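You operate a simulated robot arm through the tools that you are given. There is no shell and no other tool.

The job below is to be done with a simulated robot arm. You get a single attempt, and the scene is never put back.

JOB
Switch the press on, seal the bagged pillow in the drawer and switch the heater off again.
Fine: power and heater on, dials as they are, drawer shut, start once the green lamp is lit; pull the drawer out at the end.

Only the result counts: the job must be done as asked and must still hold three seconds after the hand-in. Knocking over, shifting, dropping, spilling or breaking anything else fails it. A push-on lid holds only when it is set on centred and level and pressed home; a screw cap is set on level and turned clockwise until tight.

ROBOT AND FRAMES
A 6-joint arm with a two-finger gripper, fixed in place. Base frame: the origin is at the foot of the arm, x ahead of it, y to its left, z up; the work surface is at about z = 0.8. Lengths are in m, angles in rad, forces in N, time in s.
Its first joint turns from -2.897 to 2.897 rad. Payload 2.45 kg.
Tool frame: the origin (TCP) lies between the finger pads and is the grasp point; the fingertips stand 0.02 m ahead of it; z points along the fingers, y is the line along which they close. Largest opening 0.14 m; the body of the gripper starts 0.168 m behind the TCP.
Orientation is told as [roll, pitch, yaw] about the base's x, y, z axes, in that order, counted from this pose: with the fingers straight down and closing along the base's y, the tool's x points along the base's -x, its y along +y and its z along -z.

CONTROLS
- The arm moves only by the tool apply_moves. Its argument "rows" is one flat list of numbers, 6 for each row, row after row: the shift along the tool's x, y, z in m, then the turn, a rotation vector about the tool's x, y, z in rad. In form: [x, y, z, ax, ay, az, x, y, z, ax, ay, az, ...]. A call has 1 to 20 rows; each row is the pose to reach, as a shift and turn from the pose commanded when the call began, along the tool's axes at that moment. "fingers" is the finger opening in m, from 0 to 0.14, set as the call begins (left out, the last holds). A row lasts 0.2 s, in which the tool goes at most 0.05 m and 0.15 rad; a call with a longer step from one row to the next is refused whole, and so is a gripper value outside its range. Where a pose cannot be reached the arm comes as near as it can. A force on the tool above 40 N (or 10 N above the force at the start of the call, whichever is more), or a blocked arm, ends the call early, and 0.2 s more pass. The fingers move at their own pace (about 0.045 m/s each) and stop on an object; they squeeze with about 43 N. The grip force told is the motor's: it shows also when the fingers shut on nothing. Time passes only in rows, and 0.2 s behind the last, so rows that repeat a pose let the fingers close. The reply holds the time, the measured pose of the TCP, the force on the tool along the base axes, the opening and the grip force, in the units named above and with some noise, with the torque about the TCP (base axes, N m) and any sound that the robot's microphone picked up.
- Cameras (640 x 400 px; columns grow to the right, rows downward): "scene" is fixed at [0.2186, 0.6505, 1.5877]; the picture's right is [-0.02, -1.00, 0.00], its down [-0.93, 0.02, -0.37] and it looks along [0.37, -0.01, -0.93] (base axes); focal length 214 px, centre (320, 200). "wrist" rides on the gripper at [0.078, 0.011, -0.209] in the tool frame; the picture's right is [-0.14, 0.99, 0.00], its down [-0.92, -0.13, -0.37] and it looks along [-0.37, -0.05, 0.93] (tool axes); focal length 280 px, centre (320, 200).
- camera(camera): a new picture of that camera. The clock stands still meanwhile.
- probe_pixels(camera, pixels): for up to 12 pixels [column, row] of the newest picture of that camera ("zoom" is the newest enlarged one), the place [x, y, z] in the base frame of the surface seen there, good to about 0.002 m. The clock stands still meanwhile.
- close_up(camera, box): a new picture of the part [left, top, right, bottom] of that camera's present view, enlarged. The clock stands still meanwhile.
- hand_in(): hands the job in; it is judged then, once.

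Open the gripper and draw the arm clear of the work before you hand the job in, unless the task says otherwise.

The tools are called after ">>>" as name(argument=value, ...) on one line, values as JSON. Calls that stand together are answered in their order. apply_moves: Moves the arm, as the interface text tells. Its arguments: {"type":"object","properties":{"rows":{"type":"array"},"fingers":{"type":"number"}},"required":["rows"]} The other tools are called the same way: camera (camera) takes a picture; probe_pixels (camera, pixels) gives the place of the surface under pixels of a picture; close_up (camera, box) takes an enlarged picture of a part of a camera's view; hand_in () hands the job in.

At the start:

```text
time_s: 0.0
tcp_pos: [0.8033, 0.1555, 1.1778]
ee_rot: [0.001, -0.001, -0.001]
wrist_force: [0.2, 0.4, 0.0]
torque: [0.06, -0.02, 0.02]
width: 0.1401
grasp_force: 0.0
```

scene: 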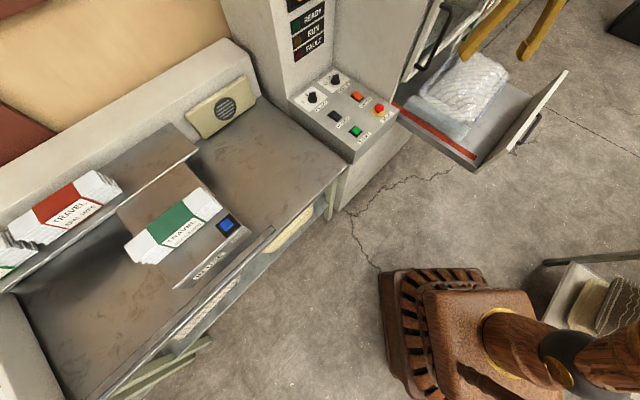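
wrist: 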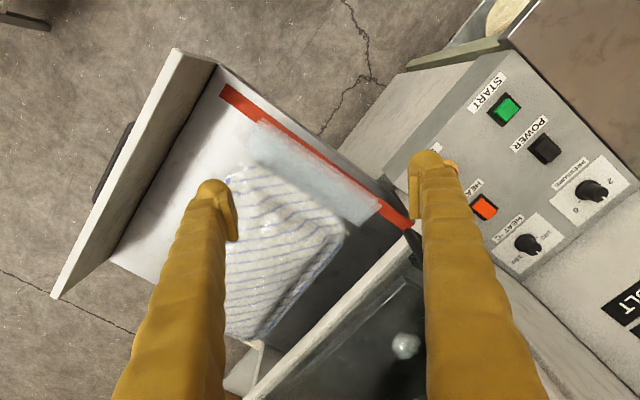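

The scene picture shows the press panel around pixel (340,110) and the open drawer with the bagged pillow around (465,100). I'll take close-ups of the panel, lamps and drawer before moving.

>>> close_up(camera="scene", box=[270, 0, 430, 160])

>>> close_up(camera="scene", box=[380, 0, 580, 180])

>>> close_up(camera="wrist", box=[400, 40, 640, 340])

```text
2.50 times, centred on (350, 80) of scene
```

zoom: 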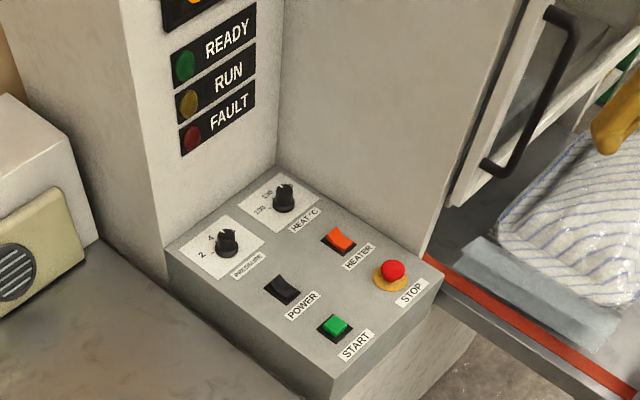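

```text
2.22 times, centred on (480, 90) of scene
```

zoom: 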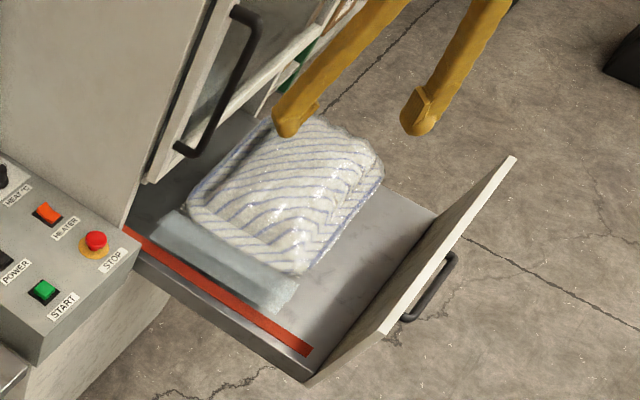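

```text
1.33 times, centred on (520, 190) of wrist
```

zoom: 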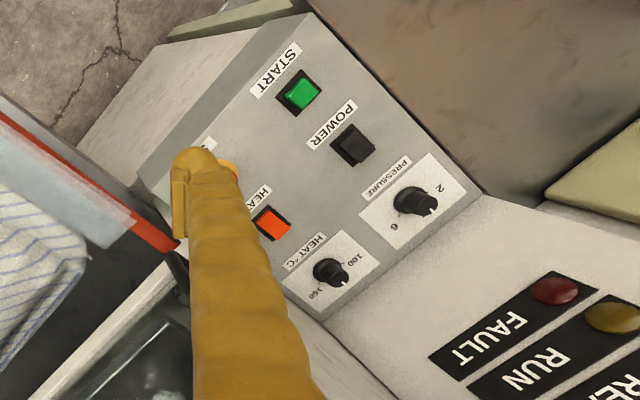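

The flap of the bag lies next to the red band on the drawer. I probe the panel elements, drawer and bag in the scene picture zoom (newest zoom was the wrist one, so I use fresh full pictures).

>>> camera(camera="scene")

>>> close_up(camera="scene", box=[380, 0, 580, 180])

>>> probe_pixels(camera="zoom", pixels=[[310, 350], [275, 330], [200, 275], [160, 215], [295, 290], [290, 270], [190, 205], [395, 320], [516, 160], [445, 265], [240, 15], [180, 150]])

>>> probe_pixels(camera="scene", pixels=[[312, 97], [336, 79], [334, 115], [357, 96], [355, 131], [379, 109], [362, 150], [395, 112], [293, 98], [408, 120], [470, 165], [510, 150]])

```text
taken
```

scene: 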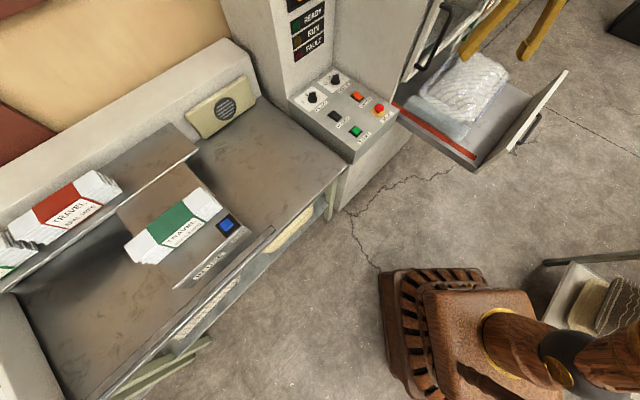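

```text
2.22 times, centred on (480, 90) of scene
```

zoom: 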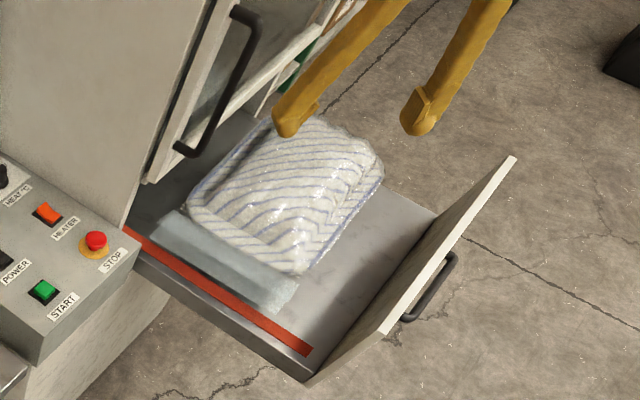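

```text
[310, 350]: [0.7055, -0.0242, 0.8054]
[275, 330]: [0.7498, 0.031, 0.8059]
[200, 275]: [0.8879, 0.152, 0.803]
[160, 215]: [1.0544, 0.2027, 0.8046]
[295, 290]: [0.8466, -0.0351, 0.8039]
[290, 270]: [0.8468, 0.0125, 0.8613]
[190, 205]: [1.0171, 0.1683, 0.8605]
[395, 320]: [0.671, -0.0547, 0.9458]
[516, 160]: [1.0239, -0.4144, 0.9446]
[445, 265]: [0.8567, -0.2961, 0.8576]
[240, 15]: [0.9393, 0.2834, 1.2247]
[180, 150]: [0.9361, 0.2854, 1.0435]
```

```text
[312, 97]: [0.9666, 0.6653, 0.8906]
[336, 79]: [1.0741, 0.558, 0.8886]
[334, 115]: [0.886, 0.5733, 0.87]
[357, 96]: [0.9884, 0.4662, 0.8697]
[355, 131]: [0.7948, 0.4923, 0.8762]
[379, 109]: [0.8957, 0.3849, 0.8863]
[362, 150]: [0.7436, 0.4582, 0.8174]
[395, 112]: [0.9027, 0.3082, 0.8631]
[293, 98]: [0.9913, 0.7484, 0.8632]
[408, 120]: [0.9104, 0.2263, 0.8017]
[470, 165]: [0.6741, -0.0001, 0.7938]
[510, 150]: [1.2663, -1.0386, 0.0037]
```

The drawer slides along roughly the (1,1) diagonal, with the red band running along its near/left side. I zoom in more tightly on the switches, lamps and the bag's flap to understand states.

>>> close_up(camera="scene", box=[320, 70, 400, 150])

>>> close_up(camera="scene", box=[270, 0, 350, 70])

>>> close_up(camera="wrist", box=[60, 40, 460, 390])

>>> close_up(camera="scene", box=[390, 70, 500, 170])

```text
5.00 times, centred on (360, 110) of scene
```

zoom: 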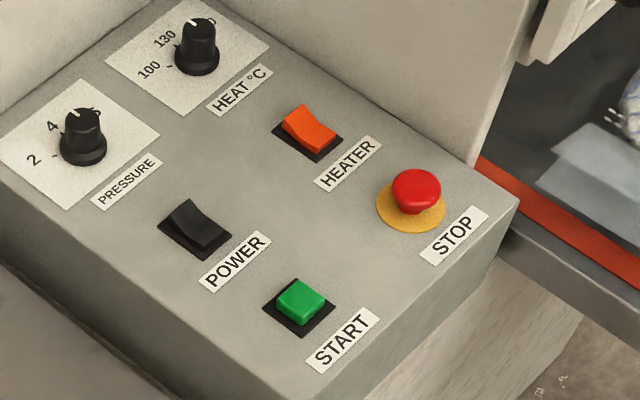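

```text
5.71 times, centred on (310, 35) of scene
```

zoom: 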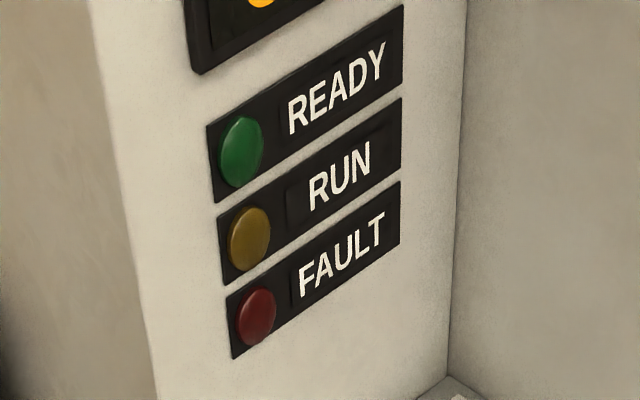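

```text
1.14 times, centred on (260, 215) of wrist
```

zoom: 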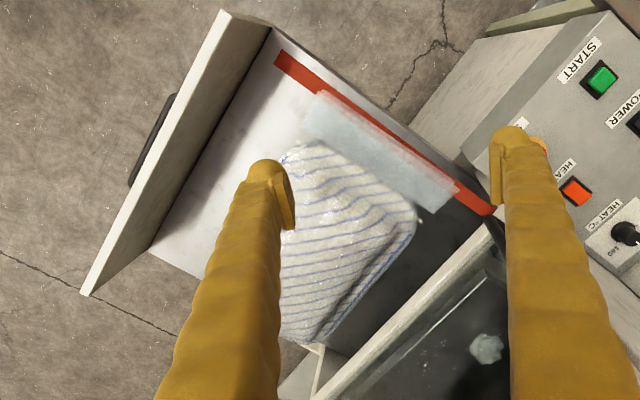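

```text
4.00 times, centred on (445, 120) of scene
```

zoom: 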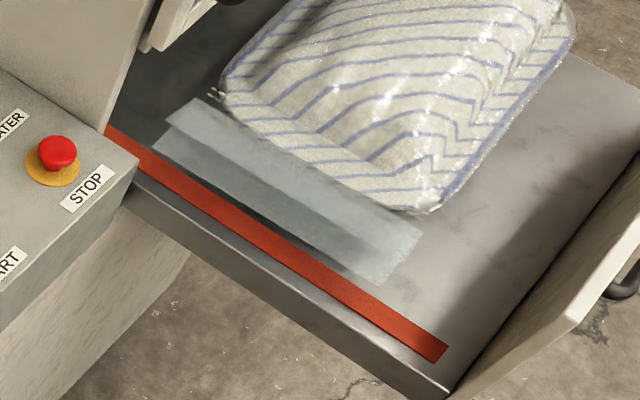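

The bag's clear mouth appears to lie just beside the red band rather than across it (gap visible in the zoom at about (300,230)). I probe flap, band, drawer rim and pillow points in this zoom.

>>> probe_pixels(camera="zoom", pixels=[[175, 120], [155, 150], [290, 220], [380, 280], [410, 240], [300, 190], [440, 355], [425, 330], [250, 215], [240, 230], [450, 385], [130, 140]])

>>> close_up(camera="wrist", box=[200, 60, 440, 260])

>>> probe_pixels(camera="zoom", pixels=[[60, 60], [150, 150], [130, 175], [200, 150], [400, 280], [470, 370], [380, 400], [300, 330], [330, 250], [540, 420], [250, 180], [520, 440]])

```text
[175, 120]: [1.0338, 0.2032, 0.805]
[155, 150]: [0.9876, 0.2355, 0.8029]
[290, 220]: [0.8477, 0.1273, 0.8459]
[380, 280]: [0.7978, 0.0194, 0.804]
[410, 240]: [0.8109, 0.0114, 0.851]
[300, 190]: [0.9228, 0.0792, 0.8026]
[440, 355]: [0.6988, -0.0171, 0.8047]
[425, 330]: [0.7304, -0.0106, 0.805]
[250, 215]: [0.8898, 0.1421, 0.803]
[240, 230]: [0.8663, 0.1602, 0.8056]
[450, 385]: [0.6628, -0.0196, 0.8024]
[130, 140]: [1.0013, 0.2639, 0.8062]
```

```text
2.00 times, centred on (320, 160) of wrist
```

zoom: 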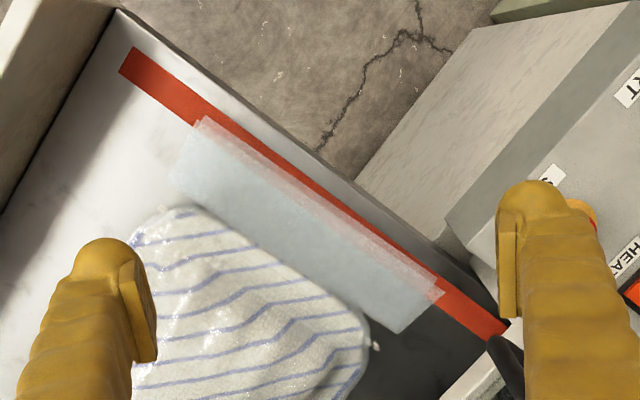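

```text
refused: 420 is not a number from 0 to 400
```

The flap edge probes at z≈0.846, so it floats above the floor and may overhang the band. I re-probe in the wrist zoom with valid pixels.

>>> probe_pixels(camera="zoom", pixels=[[205, 122], [320, 192], [436, 278], [440, 295], [400, 328], [172, 180], [300, 200], [129, 55], [120, 72], [320, 180], [500, 325], [488, 338]])

>>> probe_pixels(camera="zoom", pixels=[[300, 225], [250, 200], [330, 207], [335, 197], [372, 345], [180, 205], [215, 90], [280, 180], [400, 215], [420, 262], [330, 300], [260, 300]])

```text
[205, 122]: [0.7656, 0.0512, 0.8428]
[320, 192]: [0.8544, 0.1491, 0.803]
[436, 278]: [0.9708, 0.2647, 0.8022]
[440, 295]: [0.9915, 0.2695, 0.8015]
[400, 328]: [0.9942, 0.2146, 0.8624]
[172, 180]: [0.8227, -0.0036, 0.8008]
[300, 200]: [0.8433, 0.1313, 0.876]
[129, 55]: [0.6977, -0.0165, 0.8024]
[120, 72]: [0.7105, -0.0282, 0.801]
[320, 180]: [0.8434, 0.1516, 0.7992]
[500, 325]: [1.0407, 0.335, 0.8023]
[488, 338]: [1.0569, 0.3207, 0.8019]
```

```text
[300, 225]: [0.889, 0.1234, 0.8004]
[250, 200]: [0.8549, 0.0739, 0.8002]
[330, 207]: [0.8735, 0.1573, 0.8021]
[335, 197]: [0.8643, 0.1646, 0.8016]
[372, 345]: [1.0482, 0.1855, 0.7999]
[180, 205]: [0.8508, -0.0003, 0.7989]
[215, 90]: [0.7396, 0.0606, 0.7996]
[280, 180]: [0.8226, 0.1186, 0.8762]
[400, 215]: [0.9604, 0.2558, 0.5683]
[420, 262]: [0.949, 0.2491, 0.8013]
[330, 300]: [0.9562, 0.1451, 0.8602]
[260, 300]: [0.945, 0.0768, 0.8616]
```

In plan the bag's mouth edge (x−y≈0.704 at z≈0.84–0.876) reaches past the red band (x−y 0.71–0.738), so the bag seems correctly laid. Next I look tighter at the rockers and at surroundings (robot base, handle, right-hand bin) and probe them.

>>> close_up(camera="scene", box=[322, 84, 372, 140])

>>> close_up(camera="scene", box=[490, 60, 590, 160])

>>> probe_pixels(camera="zoom", pixels=[[130, 375], [190, 350], [260, 230], [330, 210], [490, 70], [110, 340], [300, 280], [230, 280], [60, 380], [350, 250], [400, 160], [320, 225]])

>>> probe_pixels(camera="scene", pixels=[[430, 290], [400, 330], [440, 350], [510, 340], [600, 350], [575, 290], [560, 262], [605, 300], [420, 180], [360, 180], [625, 20], [255, 240]])

```text
7.14 times, centred on (347, 112) of scene
```

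zoom: 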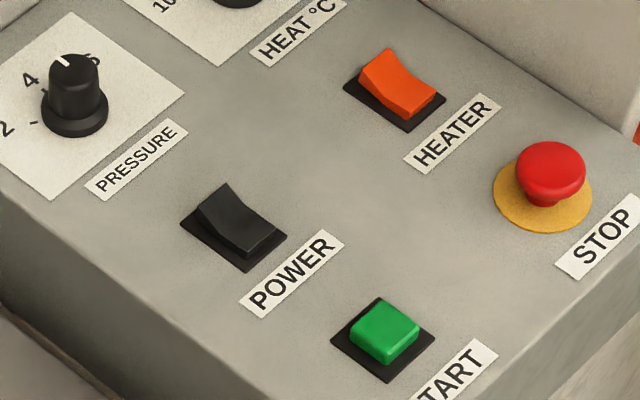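

```text
4.00 times, centred on (540, 110) of scene
```

zoom: 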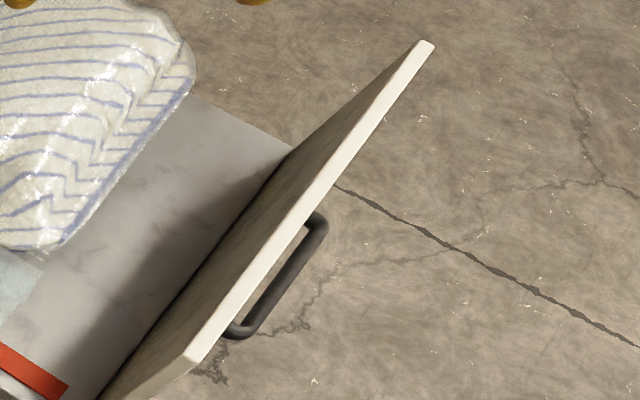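

```text
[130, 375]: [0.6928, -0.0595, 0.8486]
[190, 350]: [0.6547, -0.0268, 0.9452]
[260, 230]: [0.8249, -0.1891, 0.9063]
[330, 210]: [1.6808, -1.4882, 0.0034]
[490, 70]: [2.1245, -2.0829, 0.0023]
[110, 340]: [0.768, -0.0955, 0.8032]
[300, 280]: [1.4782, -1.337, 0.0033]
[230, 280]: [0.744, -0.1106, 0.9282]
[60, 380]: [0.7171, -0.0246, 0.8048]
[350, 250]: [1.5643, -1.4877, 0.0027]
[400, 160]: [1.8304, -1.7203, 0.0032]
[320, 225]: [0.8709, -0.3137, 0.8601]
```

```text
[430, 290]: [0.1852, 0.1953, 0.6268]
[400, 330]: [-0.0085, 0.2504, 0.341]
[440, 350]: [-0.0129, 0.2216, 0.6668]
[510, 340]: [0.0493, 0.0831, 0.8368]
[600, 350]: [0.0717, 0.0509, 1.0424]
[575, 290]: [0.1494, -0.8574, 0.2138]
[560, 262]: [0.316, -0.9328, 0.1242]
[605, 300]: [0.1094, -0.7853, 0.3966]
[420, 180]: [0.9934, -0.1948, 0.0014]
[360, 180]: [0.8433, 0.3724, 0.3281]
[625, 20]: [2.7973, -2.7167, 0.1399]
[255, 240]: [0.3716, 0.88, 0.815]
```

Both rockers show their far (upper-left, into-press) end raised, so both look off; the handle bar stands off the drawer front at about z=0.86. I probe precise points on the rockers, button and handle.

>>> close_up(camera="scene", box=[322, 84, 372, 140])

>>> probe_pixels(camera="zoom", pixels=[[225, 190], [205, 208], [235, 220], [260, 240], [245, 268], [183, 225], [285, 237], [390, 55], [372, 75], [405, 90], [430, 100], [345, 90]])

>>> probe_pixels(camera="zoom", pixels=[[405, 127], [443, 98], [385, 330], [380, 305], [350, 325], [415, 330], [333, 338], [387, 380], [550, 165], [515, 205], [75, 70], [300, 150]])

>>> close_up(camera="scene", box=[490, 60, 590, 160])

>>> probe_pixels(camera="zoom", pixels=[[245, 330], [232, 333], [290, 270], [270, 295], [310, 245], [322, 218], [300, 222], [225, 325], [195, 360], [425, 45], [110, 385], [285, 165]])

```text
7.14 times, centred on (347, 112) of scene
```

zoom: 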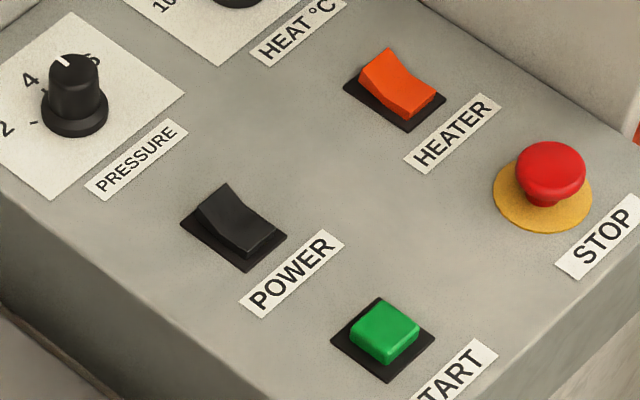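

```text
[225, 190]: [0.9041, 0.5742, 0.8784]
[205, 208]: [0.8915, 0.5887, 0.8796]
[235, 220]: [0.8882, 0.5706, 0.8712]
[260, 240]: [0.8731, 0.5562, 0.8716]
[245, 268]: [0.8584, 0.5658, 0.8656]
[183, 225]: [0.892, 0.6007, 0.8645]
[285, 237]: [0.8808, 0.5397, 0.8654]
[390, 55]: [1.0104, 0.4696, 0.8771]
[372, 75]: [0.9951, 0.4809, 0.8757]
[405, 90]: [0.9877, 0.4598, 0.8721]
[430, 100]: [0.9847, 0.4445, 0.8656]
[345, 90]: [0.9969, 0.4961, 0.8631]
```

```text
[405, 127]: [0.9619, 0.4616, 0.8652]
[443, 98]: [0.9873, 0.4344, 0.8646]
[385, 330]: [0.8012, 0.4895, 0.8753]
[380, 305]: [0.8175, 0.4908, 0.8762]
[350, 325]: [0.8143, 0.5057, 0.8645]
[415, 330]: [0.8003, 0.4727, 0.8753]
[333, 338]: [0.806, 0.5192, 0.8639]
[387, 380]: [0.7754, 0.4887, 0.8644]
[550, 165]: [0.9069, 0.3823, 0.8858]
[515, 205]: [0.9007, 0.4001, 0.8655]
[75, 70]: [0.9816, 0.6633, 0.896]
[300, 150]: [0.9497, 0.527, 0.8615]
```

```text
4.00 times, centred on (540, 110) of scene
```

zoom: 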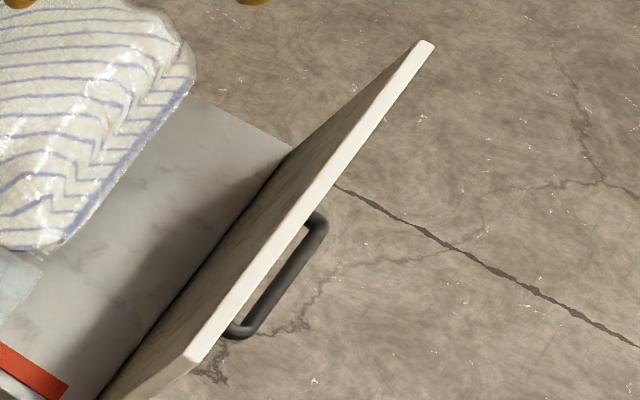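

```text
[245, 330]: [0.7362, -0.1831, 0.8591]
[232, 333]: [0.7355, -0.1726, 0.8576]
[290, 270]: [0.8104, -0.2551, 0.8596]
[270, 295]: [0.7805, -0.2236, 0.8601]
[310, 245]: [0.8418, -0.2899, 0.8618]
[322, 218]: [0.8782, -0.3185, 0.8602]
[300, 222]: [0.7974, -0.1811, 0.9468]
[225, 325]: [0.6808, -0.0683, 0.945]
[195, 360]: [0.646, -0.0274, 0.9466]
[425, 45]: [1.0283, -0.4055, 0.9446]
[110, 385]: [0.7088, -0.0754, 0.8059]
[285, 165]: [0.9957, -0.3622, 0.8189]
```

Handle bar runs from about (0.735,−0.178) to (0.878,−0.319) at z≈0.86; POWER's raised end is at (0.898,0.581,0.879), HEATER's at (1.003,0.475,0.876), START at (0.805,0.490,0.876). I now close the fingers and move towards the panel at height, yawing 0.5 rad.

>>> apply_moves(rows=[0.0066, 0.0369, 0.0072, 0, 0, -0.0625, 0.0132, 0.0738, 0.0144, 0, 0, -0.125, 0.0198, 0.1107, 0.0216, 0, 0, -0.1875, 0.0264, 0.1476, 0.0288, 0, 0, -0.25, 0.033, 0.1845, 0.036, 0, 0, -0.3125, 0.0396, 0.2214, 0.0432, 0, 0, -0.375, 0.0462, 0.2583, 0.0504, 0, 0, -0.4375, 0.053, 0.295, 0.058, 0, 0, -0.5, 0.053, 0.295, 0.058, 0, 0, -0.5], fingers=0)

>>> camera(camera="wrist")

>>> camera(camera="scene")

```text
time_s: 2.0
tcp_pos: [0.7514, 0.4519, 1.1215]
ee_rot: [0.001, -0.001, 0.5]
wrist_force: [0.4, 0.0, -0.3]
torque: [-0.04, 0.04, 0.02]
width: 0.0
grasp_force: 29.5
```

```text
taken
```

wrist: 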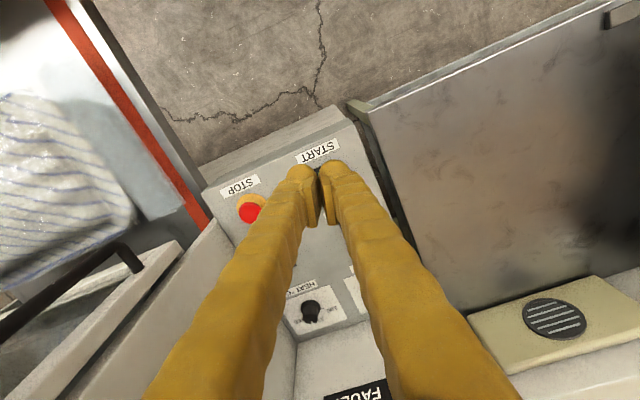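

```text
taken
```

scene: 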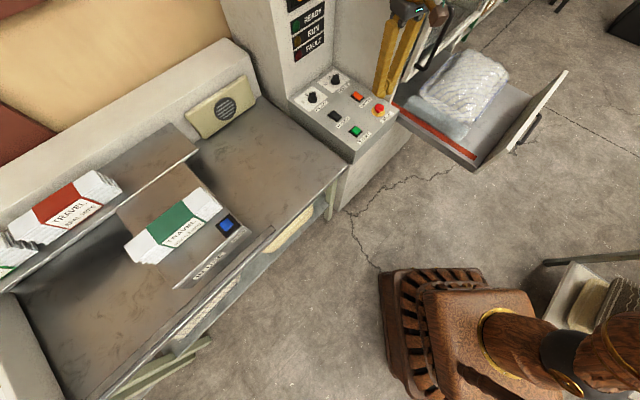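

The panel is visible in the wrist view with STOP at (250,212) and the fingers closed above. I now tilt the tool outward 0.6 rad and go above POWER's raised end at z≈0.99.

>>> apply_moves(rows=[-0.0249, 0.0056, 0.01625, 0, -0.075, 0, -0.0498, 0.0113, 0.0325, 0, -0.15, 0, -0.0746, 0.0169, 0.04875, 0, -0.225, 0, -0.0995, 0.0226, 0.065, 0, -0.3, 0, -0.1244, 0.0282, 0.08125, 0, -0.375, 0, -0.1493, 0.0338, 0.0975, 0, -0.45, 0, -0.1741, 0.0395, 0.11375, 0, -0.525, 0, -0.199, 0.0451, 0.13, 0, -0.6, 0, -0.199, 0.0451, 0.13, 0, -0.6, 0])

>>> camera(camera="wrist")

>>> camera(camera="scene")

```text
time_s: 4.0
tcp_pos: [0.9045, 0.5893, 0.9909]
ee_rot: [0.0, -0.602, 0.501]
wrist_force: [0.1, 0.1, -0.1]
torque: [0.01, 0.03, 0.0]
width: 0.0001
grasp_force: 29.0
```

```text
taken
```

wrist: 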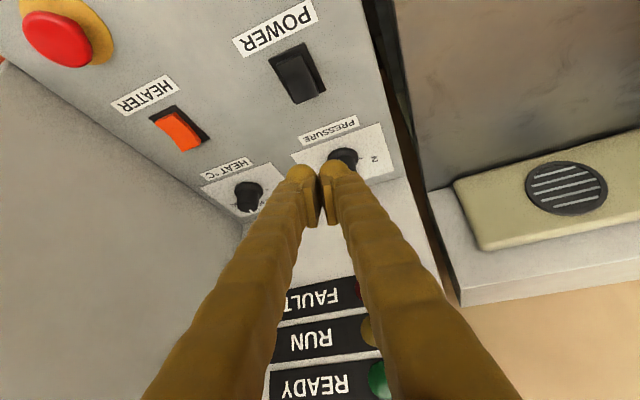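

```text
taken
```

scene: 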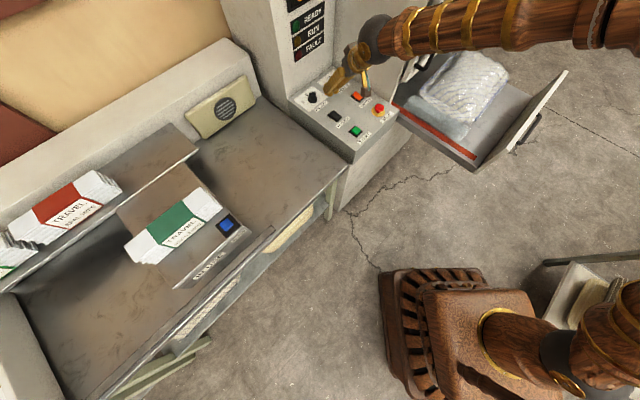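

The arm reached the pre-press pose (0.9045,0.589,0.991). I verify POWER's and HEATER's coordinates and the press side wall in this wrist view before descending.

>>> close_up(camera="wrist", box=[100, 0, 340, 200])

>>> probe_pixels(camera="wrist", pixels=[[300, 75], [311, 95], [287, 103], [295, 88], [281, 55], [303, 47], [180, 132], [170, 115], [190, 145], [60, 110], [200, 260], [319, 180]])

```text
2.00 times, centred on (220, 100) of wrist
```

zoom: 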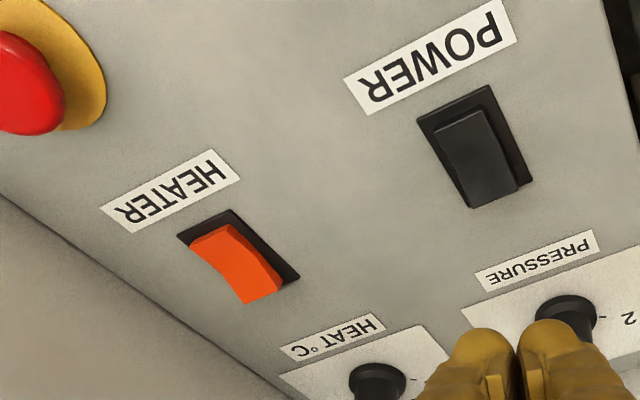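

```text
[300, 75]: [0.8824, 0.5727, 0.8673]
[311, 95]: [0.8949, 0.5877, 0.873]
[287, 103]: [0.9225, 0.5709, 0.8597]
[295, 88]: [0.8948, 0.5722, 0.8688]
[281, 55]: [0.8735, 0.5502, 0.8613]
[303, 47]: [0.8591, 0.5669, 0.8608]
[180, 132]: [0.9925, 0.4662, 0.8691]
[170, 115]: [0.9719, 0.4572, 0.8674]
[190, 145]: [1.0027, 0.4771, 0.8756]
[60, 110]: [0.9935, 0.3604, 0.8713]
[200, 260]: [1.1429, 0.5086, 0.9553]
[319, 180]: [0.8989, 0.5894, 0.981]
```

POWER's raised end is confirmed near (0.896,0.580) and the side wall is at v≈0.448, clear. I descend to about 14 mm above the rocker and check.

>>> apply_moves(rows=[0.0151, -0.001, 0.018, 0, 0, 0, 0.0301, -0.0021, 0.0359, 0, 0, 0, 0.04515, -0.0031, 0.0539, 0, 0, 0, 0.04515, -0.0031, 0.0539, 0, 0, 0, 0.04515, -0.0031, 0.0539, 0, 0, 0])

>>> camera(camera="wrist")

>>> close_up(camera="scene", box=[300, 60, 400, 150])

```text
time_s: 5.2
tcp_pos: [0.8984, 0.5791, 0.9208]
ee_rot: [0.0, -0.601, 0.501]
wrist_force: [0.3, 0.8, -0.5]
torque: [0.02, 0.0, 0.02]
width: 0.0
grasp_force: 29.4
```

```text
taken
```

wrist: 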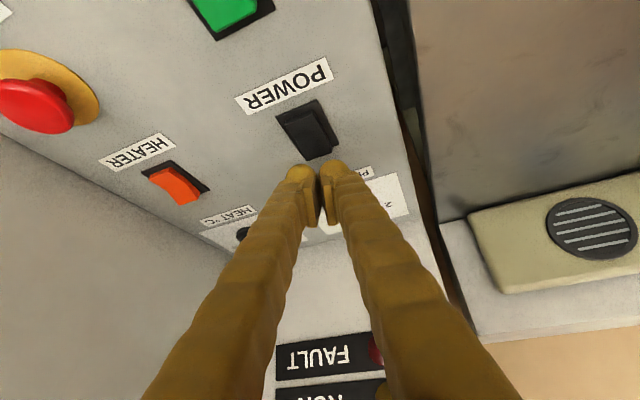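

```text
4.44 times, centred on (350, 105) of scene
```

zoom: 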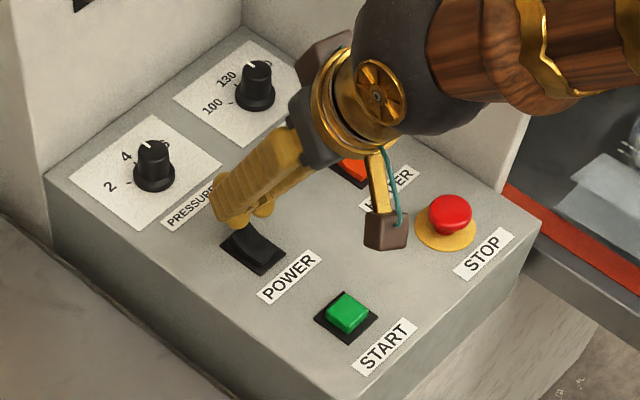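

The fingertips sit right over the raised end of POWER (scene zoom at about (245,225)). I press down about 27 mm in small steps.

>>> apply_moves(rows=[0.0017, 0.0001, 0.0029, 0, 0, 0, 0.0033, 0.0003, 0.0059, 0, 0, 0, 0.005, 0.0004, 0.0088, 0, 0, 0, 0.0067, 0.0005, 0.0118, 0, 0, 0, 0.0084, 0.0006, 0.0147, 0, 0, 0, 0.01, 0.0008, 0.0177, 0, 0, 0, 0.0117, 0.0009, 0.0206, 0, 0, 0, 0.01336, 0.001, 0.02356, 0, 0, 0, 0.01336, 0.001, 0.02356, 0, 0, 0])

>>> close_up(camera="scene", box=[270, 0, 400, 150])

>>> camera(camera="wrist")

```text
time_s: 7.2
tcp_pos: [0.9007, 0.5818, 0.8937]
ee_rot: [-0.001, -0.601, 0.5]
wrist_force: [0.3, -0.5, -1.1]
torque: [0.0, -0.02, -0.01]
width: 0.0003
grasp_force: 29.3
```

```text
2.67 times, centred on (335, 75) of scene
```

zoom: 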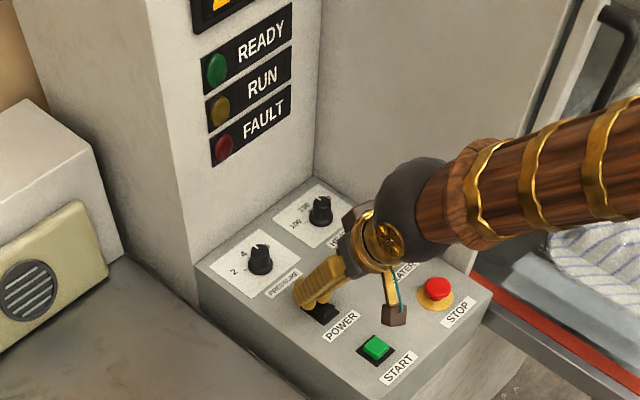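

```text
taken
```

wrist: 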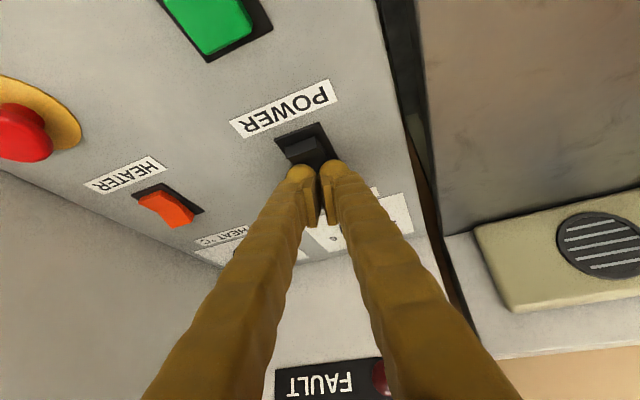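

The near end of POWER now looks raised in the wrist view (at about (300,145)). I zoom in to check before lifting.

>>> close_up(camera="wrist", box=[220, 70, 400, 220])

>>> close_up(camera="scene", box=[320, 80, 380, 140])

```text
2.67 times, centred on (310, 145) of wrist
```

zoom: 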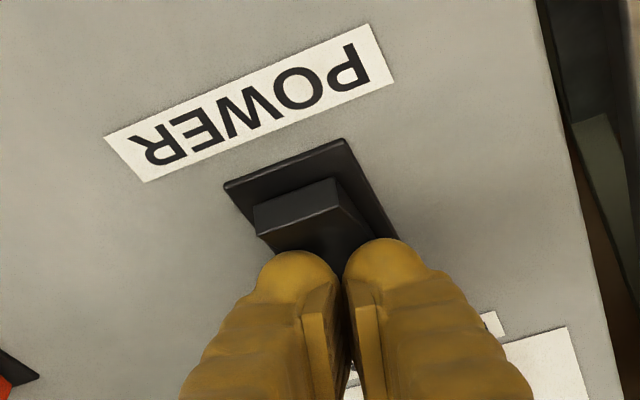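

```text
6.67 times, centred on (350, 110) of scene
```

zoom: 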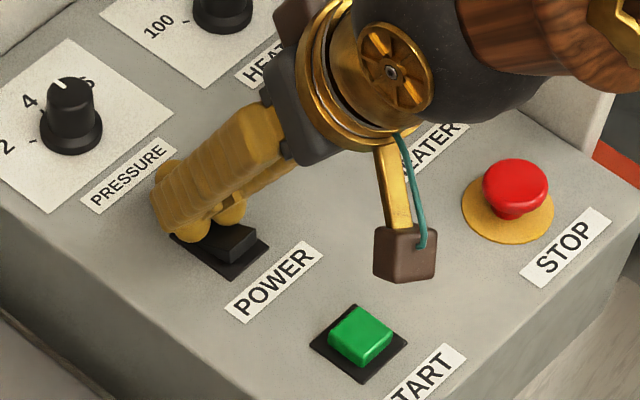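

POWER has clearly rocked over (near end up). I lift 5 cm and move across to above HEATER's raised end.

>>> apply_moves(rows=[-0.0094, 0, -0.0138, 0, 0, 0, -0.0188, 0, -0.0275, 0, 0, 0, -0.0282, 0, -0.0413, 0, 0, 0, -0.0351, -0.0284, -0.0366, 0, 0, 0, -0.0419, -0.0568, -0.0319, 0, 0, 0, -0.0488, -0.0853, -0.0272, 0, 0, 0, -0.0556, -0.1137, -0.0225, 0, 0, 0, -0.0625, -0.1421, -0.0178, 0, 0, 0, -0.0625, -0.1421, -0.0178, 0, 0, 0, -0.0625, -0.1421, -0.0178, 0, 0, 0])

>>> camera(camera="wrist")

>>> close_up(camera="scene", box=[270, 0, 420, 150])

```text
time_s: 9.4
tcp_pos: [1.0033, 0.476, 0.9425]
ee_rot: [0.0, -0.602, 0.501]
wrist_force: [-0.9, 0.1, 0.1]
torque: [0.0, -0.02, 0.01]
width: 0.0
grasp_force: 29.8
```

```text
taken
```

wrist: 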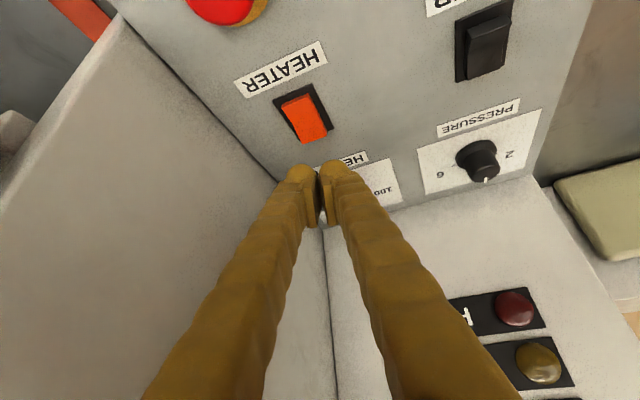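

```text
2.67 times, centred on (345, 75) of scene
```

zoom: 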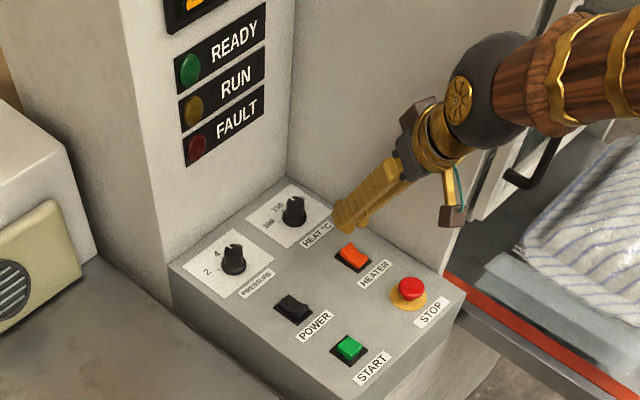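

The fingertips are above HEATER's raised end (TCP (1.003,0.476,0.9425)). I press down as before.

>>> apply_moves(rows=[0.0054, 0, 0.0083, 0, 0, 0, 0.0109, 0, 0.0165, 0, 0, 0, 0.0136, 0, 0.0207, 0, 0, 0, 0.0163, 0, 0.0248, 0, 0, 0, 0.019, 0, 0.0289, 0, 0, 0, 0.0217, 0, 0.033, 0, 0, 0, 0.0245, 0, 0.0372, 0, 0, 0, 0.0272, 0, 0.0413, 0, 0, 0, 0.0272, 0, 0.0413, 0, 0, 0])

>>> close_up(camera="wrist", box=[220, 40, 400, 240])

>>> close_up(camera="scene", box=[270, 0, 420, 150])

```text
time_s: 11.4
tcp_pos: [1.006, 0.4773, 0.8946]
ee_rot: [0.0, -0.602, 0.502]
wrist_force: [0.5, -0.1, -0.3]
torque: [0.0, 0.02, -0.03]
width: 0.0001
grasp_force: 29.3
```

```text
2.00 times, centred on (310, 140) of wrist
```

zoom: 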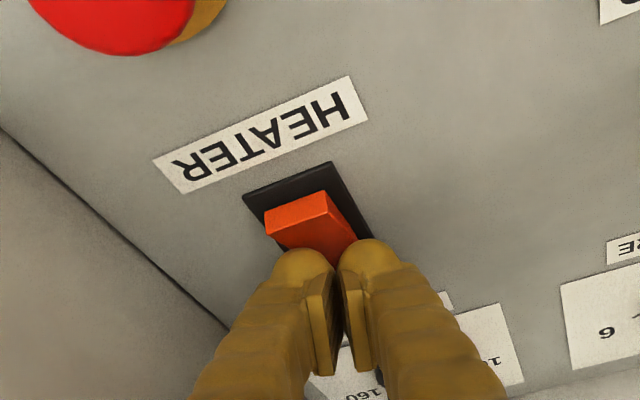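

```text
2.67 times, centred on (345, 75) of scene
```

zoom: 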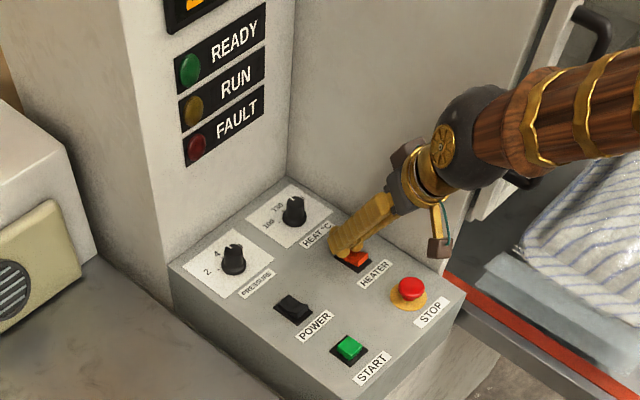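

HEATER has rocked over too (near end up). I lift away and retreat in front of the press while un-tilting the tool.

>>> apply_moves(rows=[-0.0226, 0, -0.033, 0, 0, 0, -0.0451, 0, -0.066, 0, 0, 0, -0.0677, 0, -0.099, 0, 0, 0, -0.0408, -0.0028, -0.134, 0, 0.06, 0, -0.0139, -0.0056, -0.169, 0, 0.12, 0, 0.013, -0.0084, -0.2041, 0, 0.18, 0, 0.0399, -0.0112, -0.2391, 0, 0.24, 0, 0.0668, -0.014, -0.2741, 0, 0.3, 0, 0.0938, -0.0169, -0.3091, 0, 0.36, 0, 0.1207, -0.0197, -0.3441, 0, 0.42, 0, 0.1476, -0.0225, -0.3792, 0, 0.48, 0, 0.1745, -0.0253, -0.4142, 0, 0.54, 0, 0.2014, -0.0281, -0.4492, 0, 0.6, 0, 0.2014, -0.0281, -0.4492, 0, 0.6, 0])

>>> camera(camera="scene")

>>> close_up(camera="scene", box=[270, 0, 400, 140])

>>> camera(camera="wrist")

```text
time_s: 14.4
tcp_pos: [0.6489, 0.2519, 1.1511]
ee_rot: [0.001, -0.001, 0.5]
wrist_force: [-1.4, 0.1, 0.4]
torque: [0.0, 0.0, 0.07]
width: 0.0
grasp_force: 29.5
```

```text
taken
```

scene: 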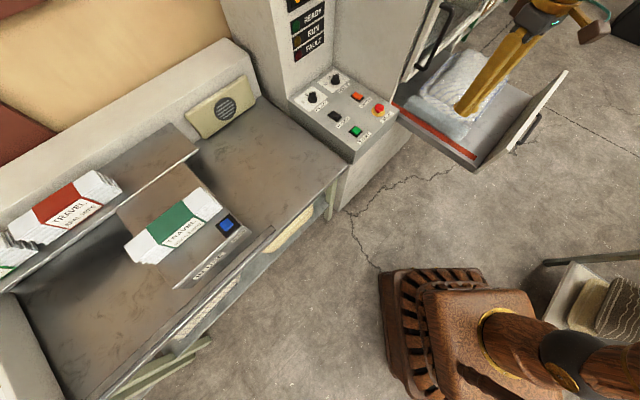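

```text
2.86 times, centred on (335, 70) of scene
```

zoom: 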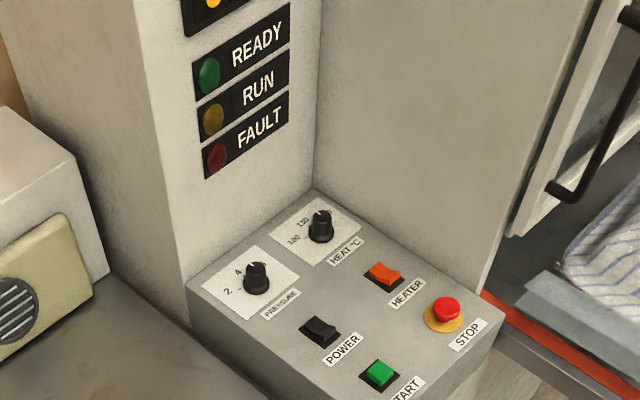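

```text
taken
```

wrist: 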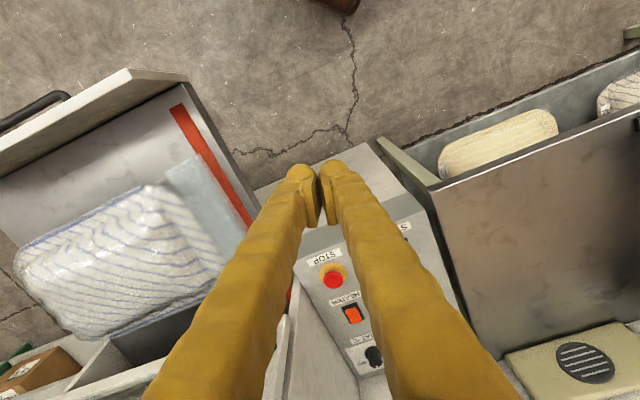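

Both rockers are on; lamps not lit yet. I now swing to in front of the drawer at height, yawing to −0.785 so the fingers close along the drawer's travel, and open the fingers to 0.045.

>>> apply_moves(rows=[0.02028, -0.0373, 0, 0, 0, 0.0988, 0.04057, -0.0746, 0, 0, 0, 0.1977, 0.06085, -0.1119, 0, 0, 0, 0.2965, 0.08114, -0.1492, 0, 0, 0, 0.3954, 0.10142, -0.1865, 0, 0, 0, 0.4942, 0.12171, -0.2238, 0, 0, 0, 0.5931, 0.142, -0.2611, 0, 0, 0, 0.6919, 0.16228, -0.2984, 0, 0, 0, 0.7908, 0.18256, -0.3357, 0, 0, 0, 0.8896, 0.20285, -0.373, 0, 0, 0, 0.9885, 0.22313, -0.4103, 0, 0, 0, 1.0873, 0.24342, -0.4476, 0, 0, 0, 1.1862, 0.2637, -0.4849, 0, 0, 0, 1.285, 0.2637, -0.4849, 0, 0, 0, 1.285], fingers=0.045)

>>> camera(camera="wrist")

>>> camera(camera="scene")

```text
time_s: 17.4
tcp_pos: [0.6494, -0.3009, 1.1506]
ee_rot: [0.001, -0.001, -0.786]
wrist_force: [-0.4, -1.4, 0.4]
torque: [0.01, -0.01, 0.02]
width: 0.045
grasp_force: 0.0
```

```text
taken
```

wrist: 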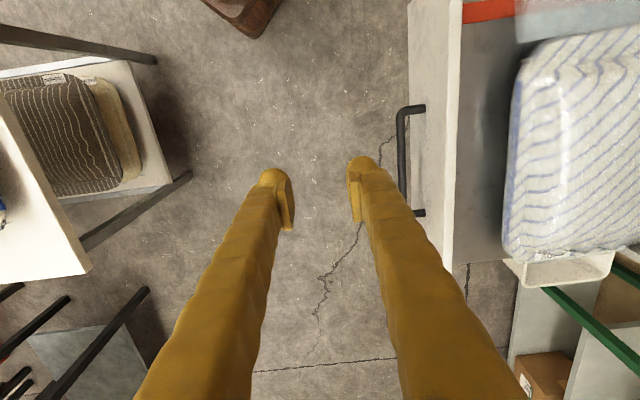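

```text
taken
```

scene: 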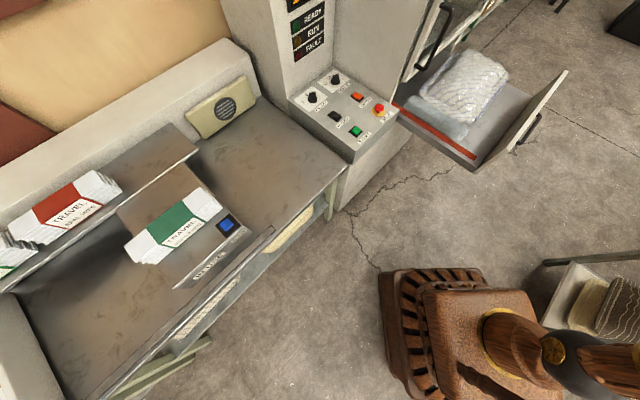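

I probe the handle and the surrounding rack items seen on the left of the wrist picture to make sure the horizontal approach is clear.

>>> probe_pixels(camera="wrist", pixels=[[402, 110], [402, 135], [400, 160], [402, 185], [420, 108], [420, 212], [455, 150], [440, 250], [465, 20], [40, 230], [120, 40], [60, 130]])

>>> close_up(camera="wrist", box=[370, 80, 490, 240])

>>> probe_pixels(camera="wrist", pixels=[[100, 240], [130, 220], [80, 270], [170, 185], [60, 90], [110, 310], [60, 340], [150, 60], [560, 270], [10, 150], [5, 215], [550, 330]])

```text
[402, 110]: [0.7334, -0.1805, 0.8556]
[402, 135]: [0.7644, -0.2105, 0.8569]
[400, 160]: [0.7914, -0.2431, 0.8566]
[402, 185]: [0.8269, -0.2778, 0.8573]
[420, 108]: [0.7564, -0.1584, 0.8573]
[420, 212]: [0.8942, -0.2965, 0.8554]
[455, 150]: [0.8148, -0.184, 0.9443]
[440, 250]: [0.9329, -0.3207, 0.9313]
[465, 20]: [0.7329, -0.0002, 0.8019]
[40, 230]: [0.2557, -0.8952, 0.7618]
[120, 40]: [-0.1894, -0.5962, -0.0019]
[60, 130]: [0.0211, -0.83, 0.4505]
```

```text
2.50 times, centred on (430, 160) of wrist
```

zoom: 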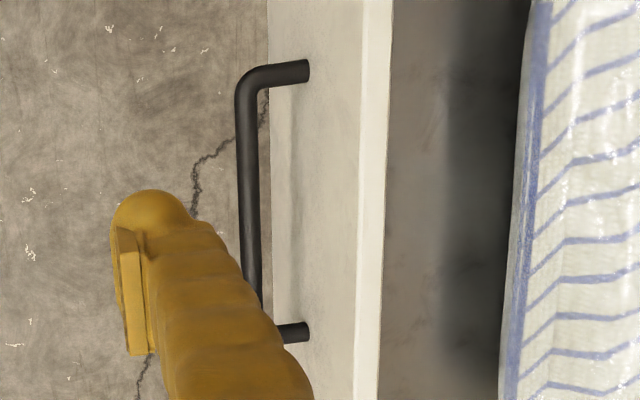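

```text
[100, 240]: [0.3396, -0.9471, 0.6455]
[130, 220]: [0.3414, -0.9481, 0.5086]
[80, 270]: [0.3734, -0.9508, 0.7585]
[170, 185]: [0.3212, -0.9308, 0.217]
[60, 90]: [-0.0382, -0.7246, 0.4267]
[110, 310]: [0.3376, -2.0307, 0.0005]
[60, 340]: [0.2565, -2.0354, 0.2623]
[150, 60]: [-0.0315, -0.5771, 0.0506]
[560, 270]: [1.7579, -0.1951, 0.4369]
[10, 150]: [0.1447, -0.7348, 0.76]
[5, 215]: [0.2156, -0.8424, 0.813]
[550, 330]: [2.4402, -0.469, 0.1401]
```

Handle bar centre is at about (0.803,−0.250,0.849), with ~3 cm gap to the panel; the rack on the right is far enough away (u≈−0.41). I tilt the tool to nearly horizontal (1.35 rad) and go to a pre-grasp 12 cm short of the bar.

>>> apply_moves(rows=[-0.0061, 0.0023, 0.0229, -0.1125, 0, 0, -0.0122, 0.0046, 0.0459, -0.225, 0, 0, -0.0183, 0.0069, 0.0688, -0.3375, 0, 0, -0.0244, 0.0092, 0.0918, -0.45, 0, 0, -0.0305, 0.0115, 0.1147, -0.5625, 0, 0, -0.0365, 0.0137, 0.1376, -0.675, 0, 0, -0.0426, 0.016, 0.1606, -0.7875, 0, 0, -0.0487, 0.0183, 0.1835, -0.9, 0, 0, -0.0548, 0.0206, 0.2065, -1.0125, 0, 0, -0.0609, 0.0229, 0.2294, -1.125, 0, 0, -0.067, 0.0252, 0.2524, -1.2375, 0, 0, -0.0731, 0.0275, 0.2753, -1.35, 0, 0, -0.0731, 0.0275, 0.2753, -1.35, 0, 0], fingers=0.045)

>>> camera(camera="wrist")

>>> camera(camera="scene")

```text
time_s: 20.2
tcp_pos: [0.7225, -0.3338, 0.8742]
ee_rot: [1.352, -0.004, -0.786]
wrist_force: [-0.5, 0.0, -0.9]
torque: [0.03, -0.01, -0.01]
width: 0.0449
grasp_force: 0.1
```

```text
taken
```

wrist: 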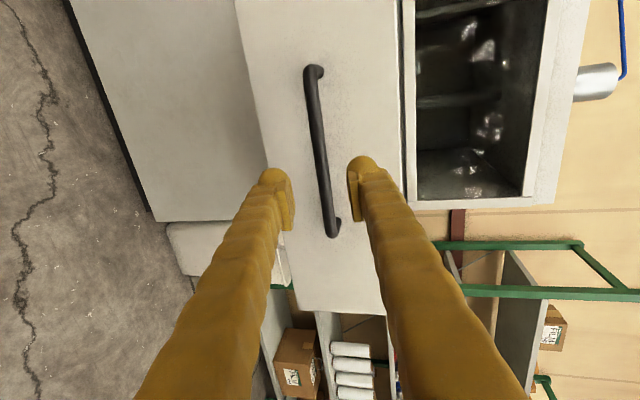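

```text
taken
```

scene: 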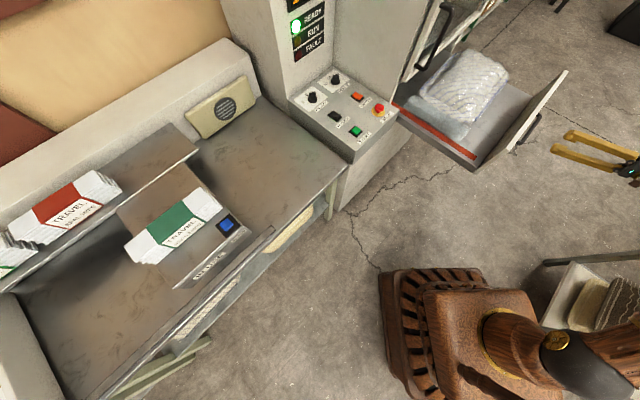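

READY (green) is now lit at (297,27), and the handle bar lies between the fingers in the wrist view. I advance 11 cm along the fingers and then close on the bar.

>>> apply_moves(rows=[0, 0, 0.025, 0, 0, 0, 0, 0, 0.05, 0, 0, 0, 0, 0, 0.075, 0, 0, 0, 0, 0, 0.095, 0, 0, 0, 0, 0, 0.112, 0, 0, 0, 0, 0, 0.112, 0, 0, 0])

>>> camera(camera="wrist")

>>> close_up(camera="scene", box=[480, 60, 620, 180])

```text
time_s: 21.6
tcp_pos: [0.7985, -0.2553, 0.8523]
ee_rot: [1.353, 0.0, -0.786]
wrist_force: [-0.6, 0.0, -0.2]
torque: [-0.01, 0.01, -0.02]
width: 0.0449
grasp_force: 0.0
```

```text
taken
```

wrist: 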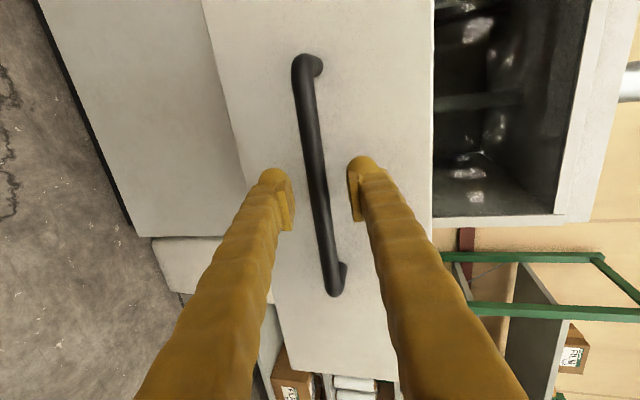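

```text
3.33 times, centred on (550, 120) of scene
```

zoom: 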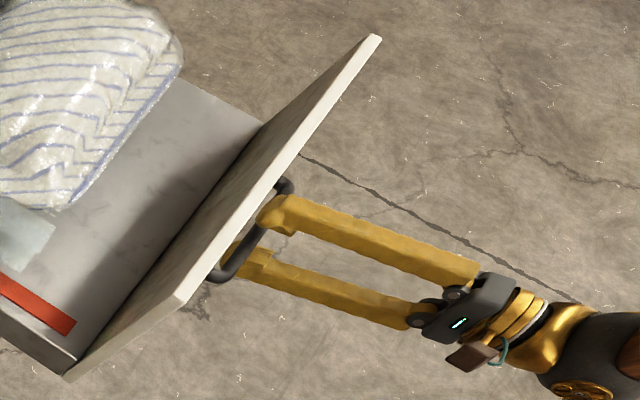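

The bar sits between the two fingertips. I close the fingers onto it.

>>> apply_moves(rows=[0, 0, 0, 0, 0, 0, 0, 0, 0, 0, 0, 0, 0, 0, 0, 0, 0, 0, 0, 0, 0, 0, 0, 0], fingers=0)

>>> camera(camera="wrist")

```text
time_s: 22.6
tcp_pos: [0.7998, -0.257, 0.8514]
ee_rot: [1.351, 0.0, -0.784]
wrist_force: [0.8, -0.5, -12.7]
torque: [-0.67, -0.59, 0.13]
width: 0.0143
grasp_force: 40.6
```

```text
taken
```

wrist: 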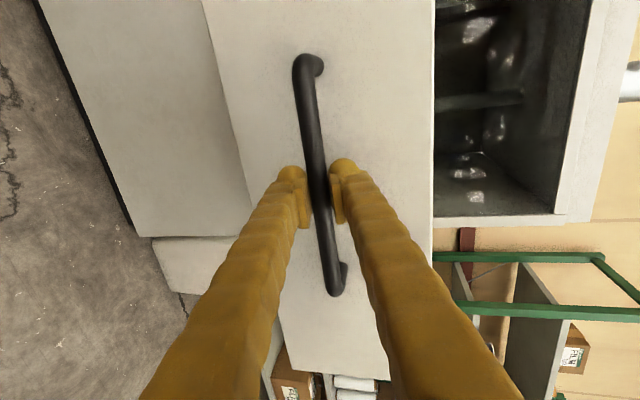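

The grip holds the bar (width 14 mm) but the tool feels −12.7 N vertically, so it is a bit high. I lower 3 mm and re-read.

>>> apply_moves(rows=[0, -0.0015, 0.0003, 0, 0, 0, 0, -0.003, 0.0006, 0, 0, 0, 0, -0.003, 0.0006, 0, 0, 0])

```text
time_s: 23.3
tcp_pos: [0.798, -0.2551, 0.8497]
ee_rot: [1.356, -0.001, -0.783]
wrist_force: [-2.8, 0.0, 7.3]
torque: [0.62, 0.6, -0.3]
width: 0.0144
grasp_force: 40.6
stopped in row 3: the force on the tool passed its limit at 43 N (the readings are from after the stop); the commanded pose is now the measured one
```

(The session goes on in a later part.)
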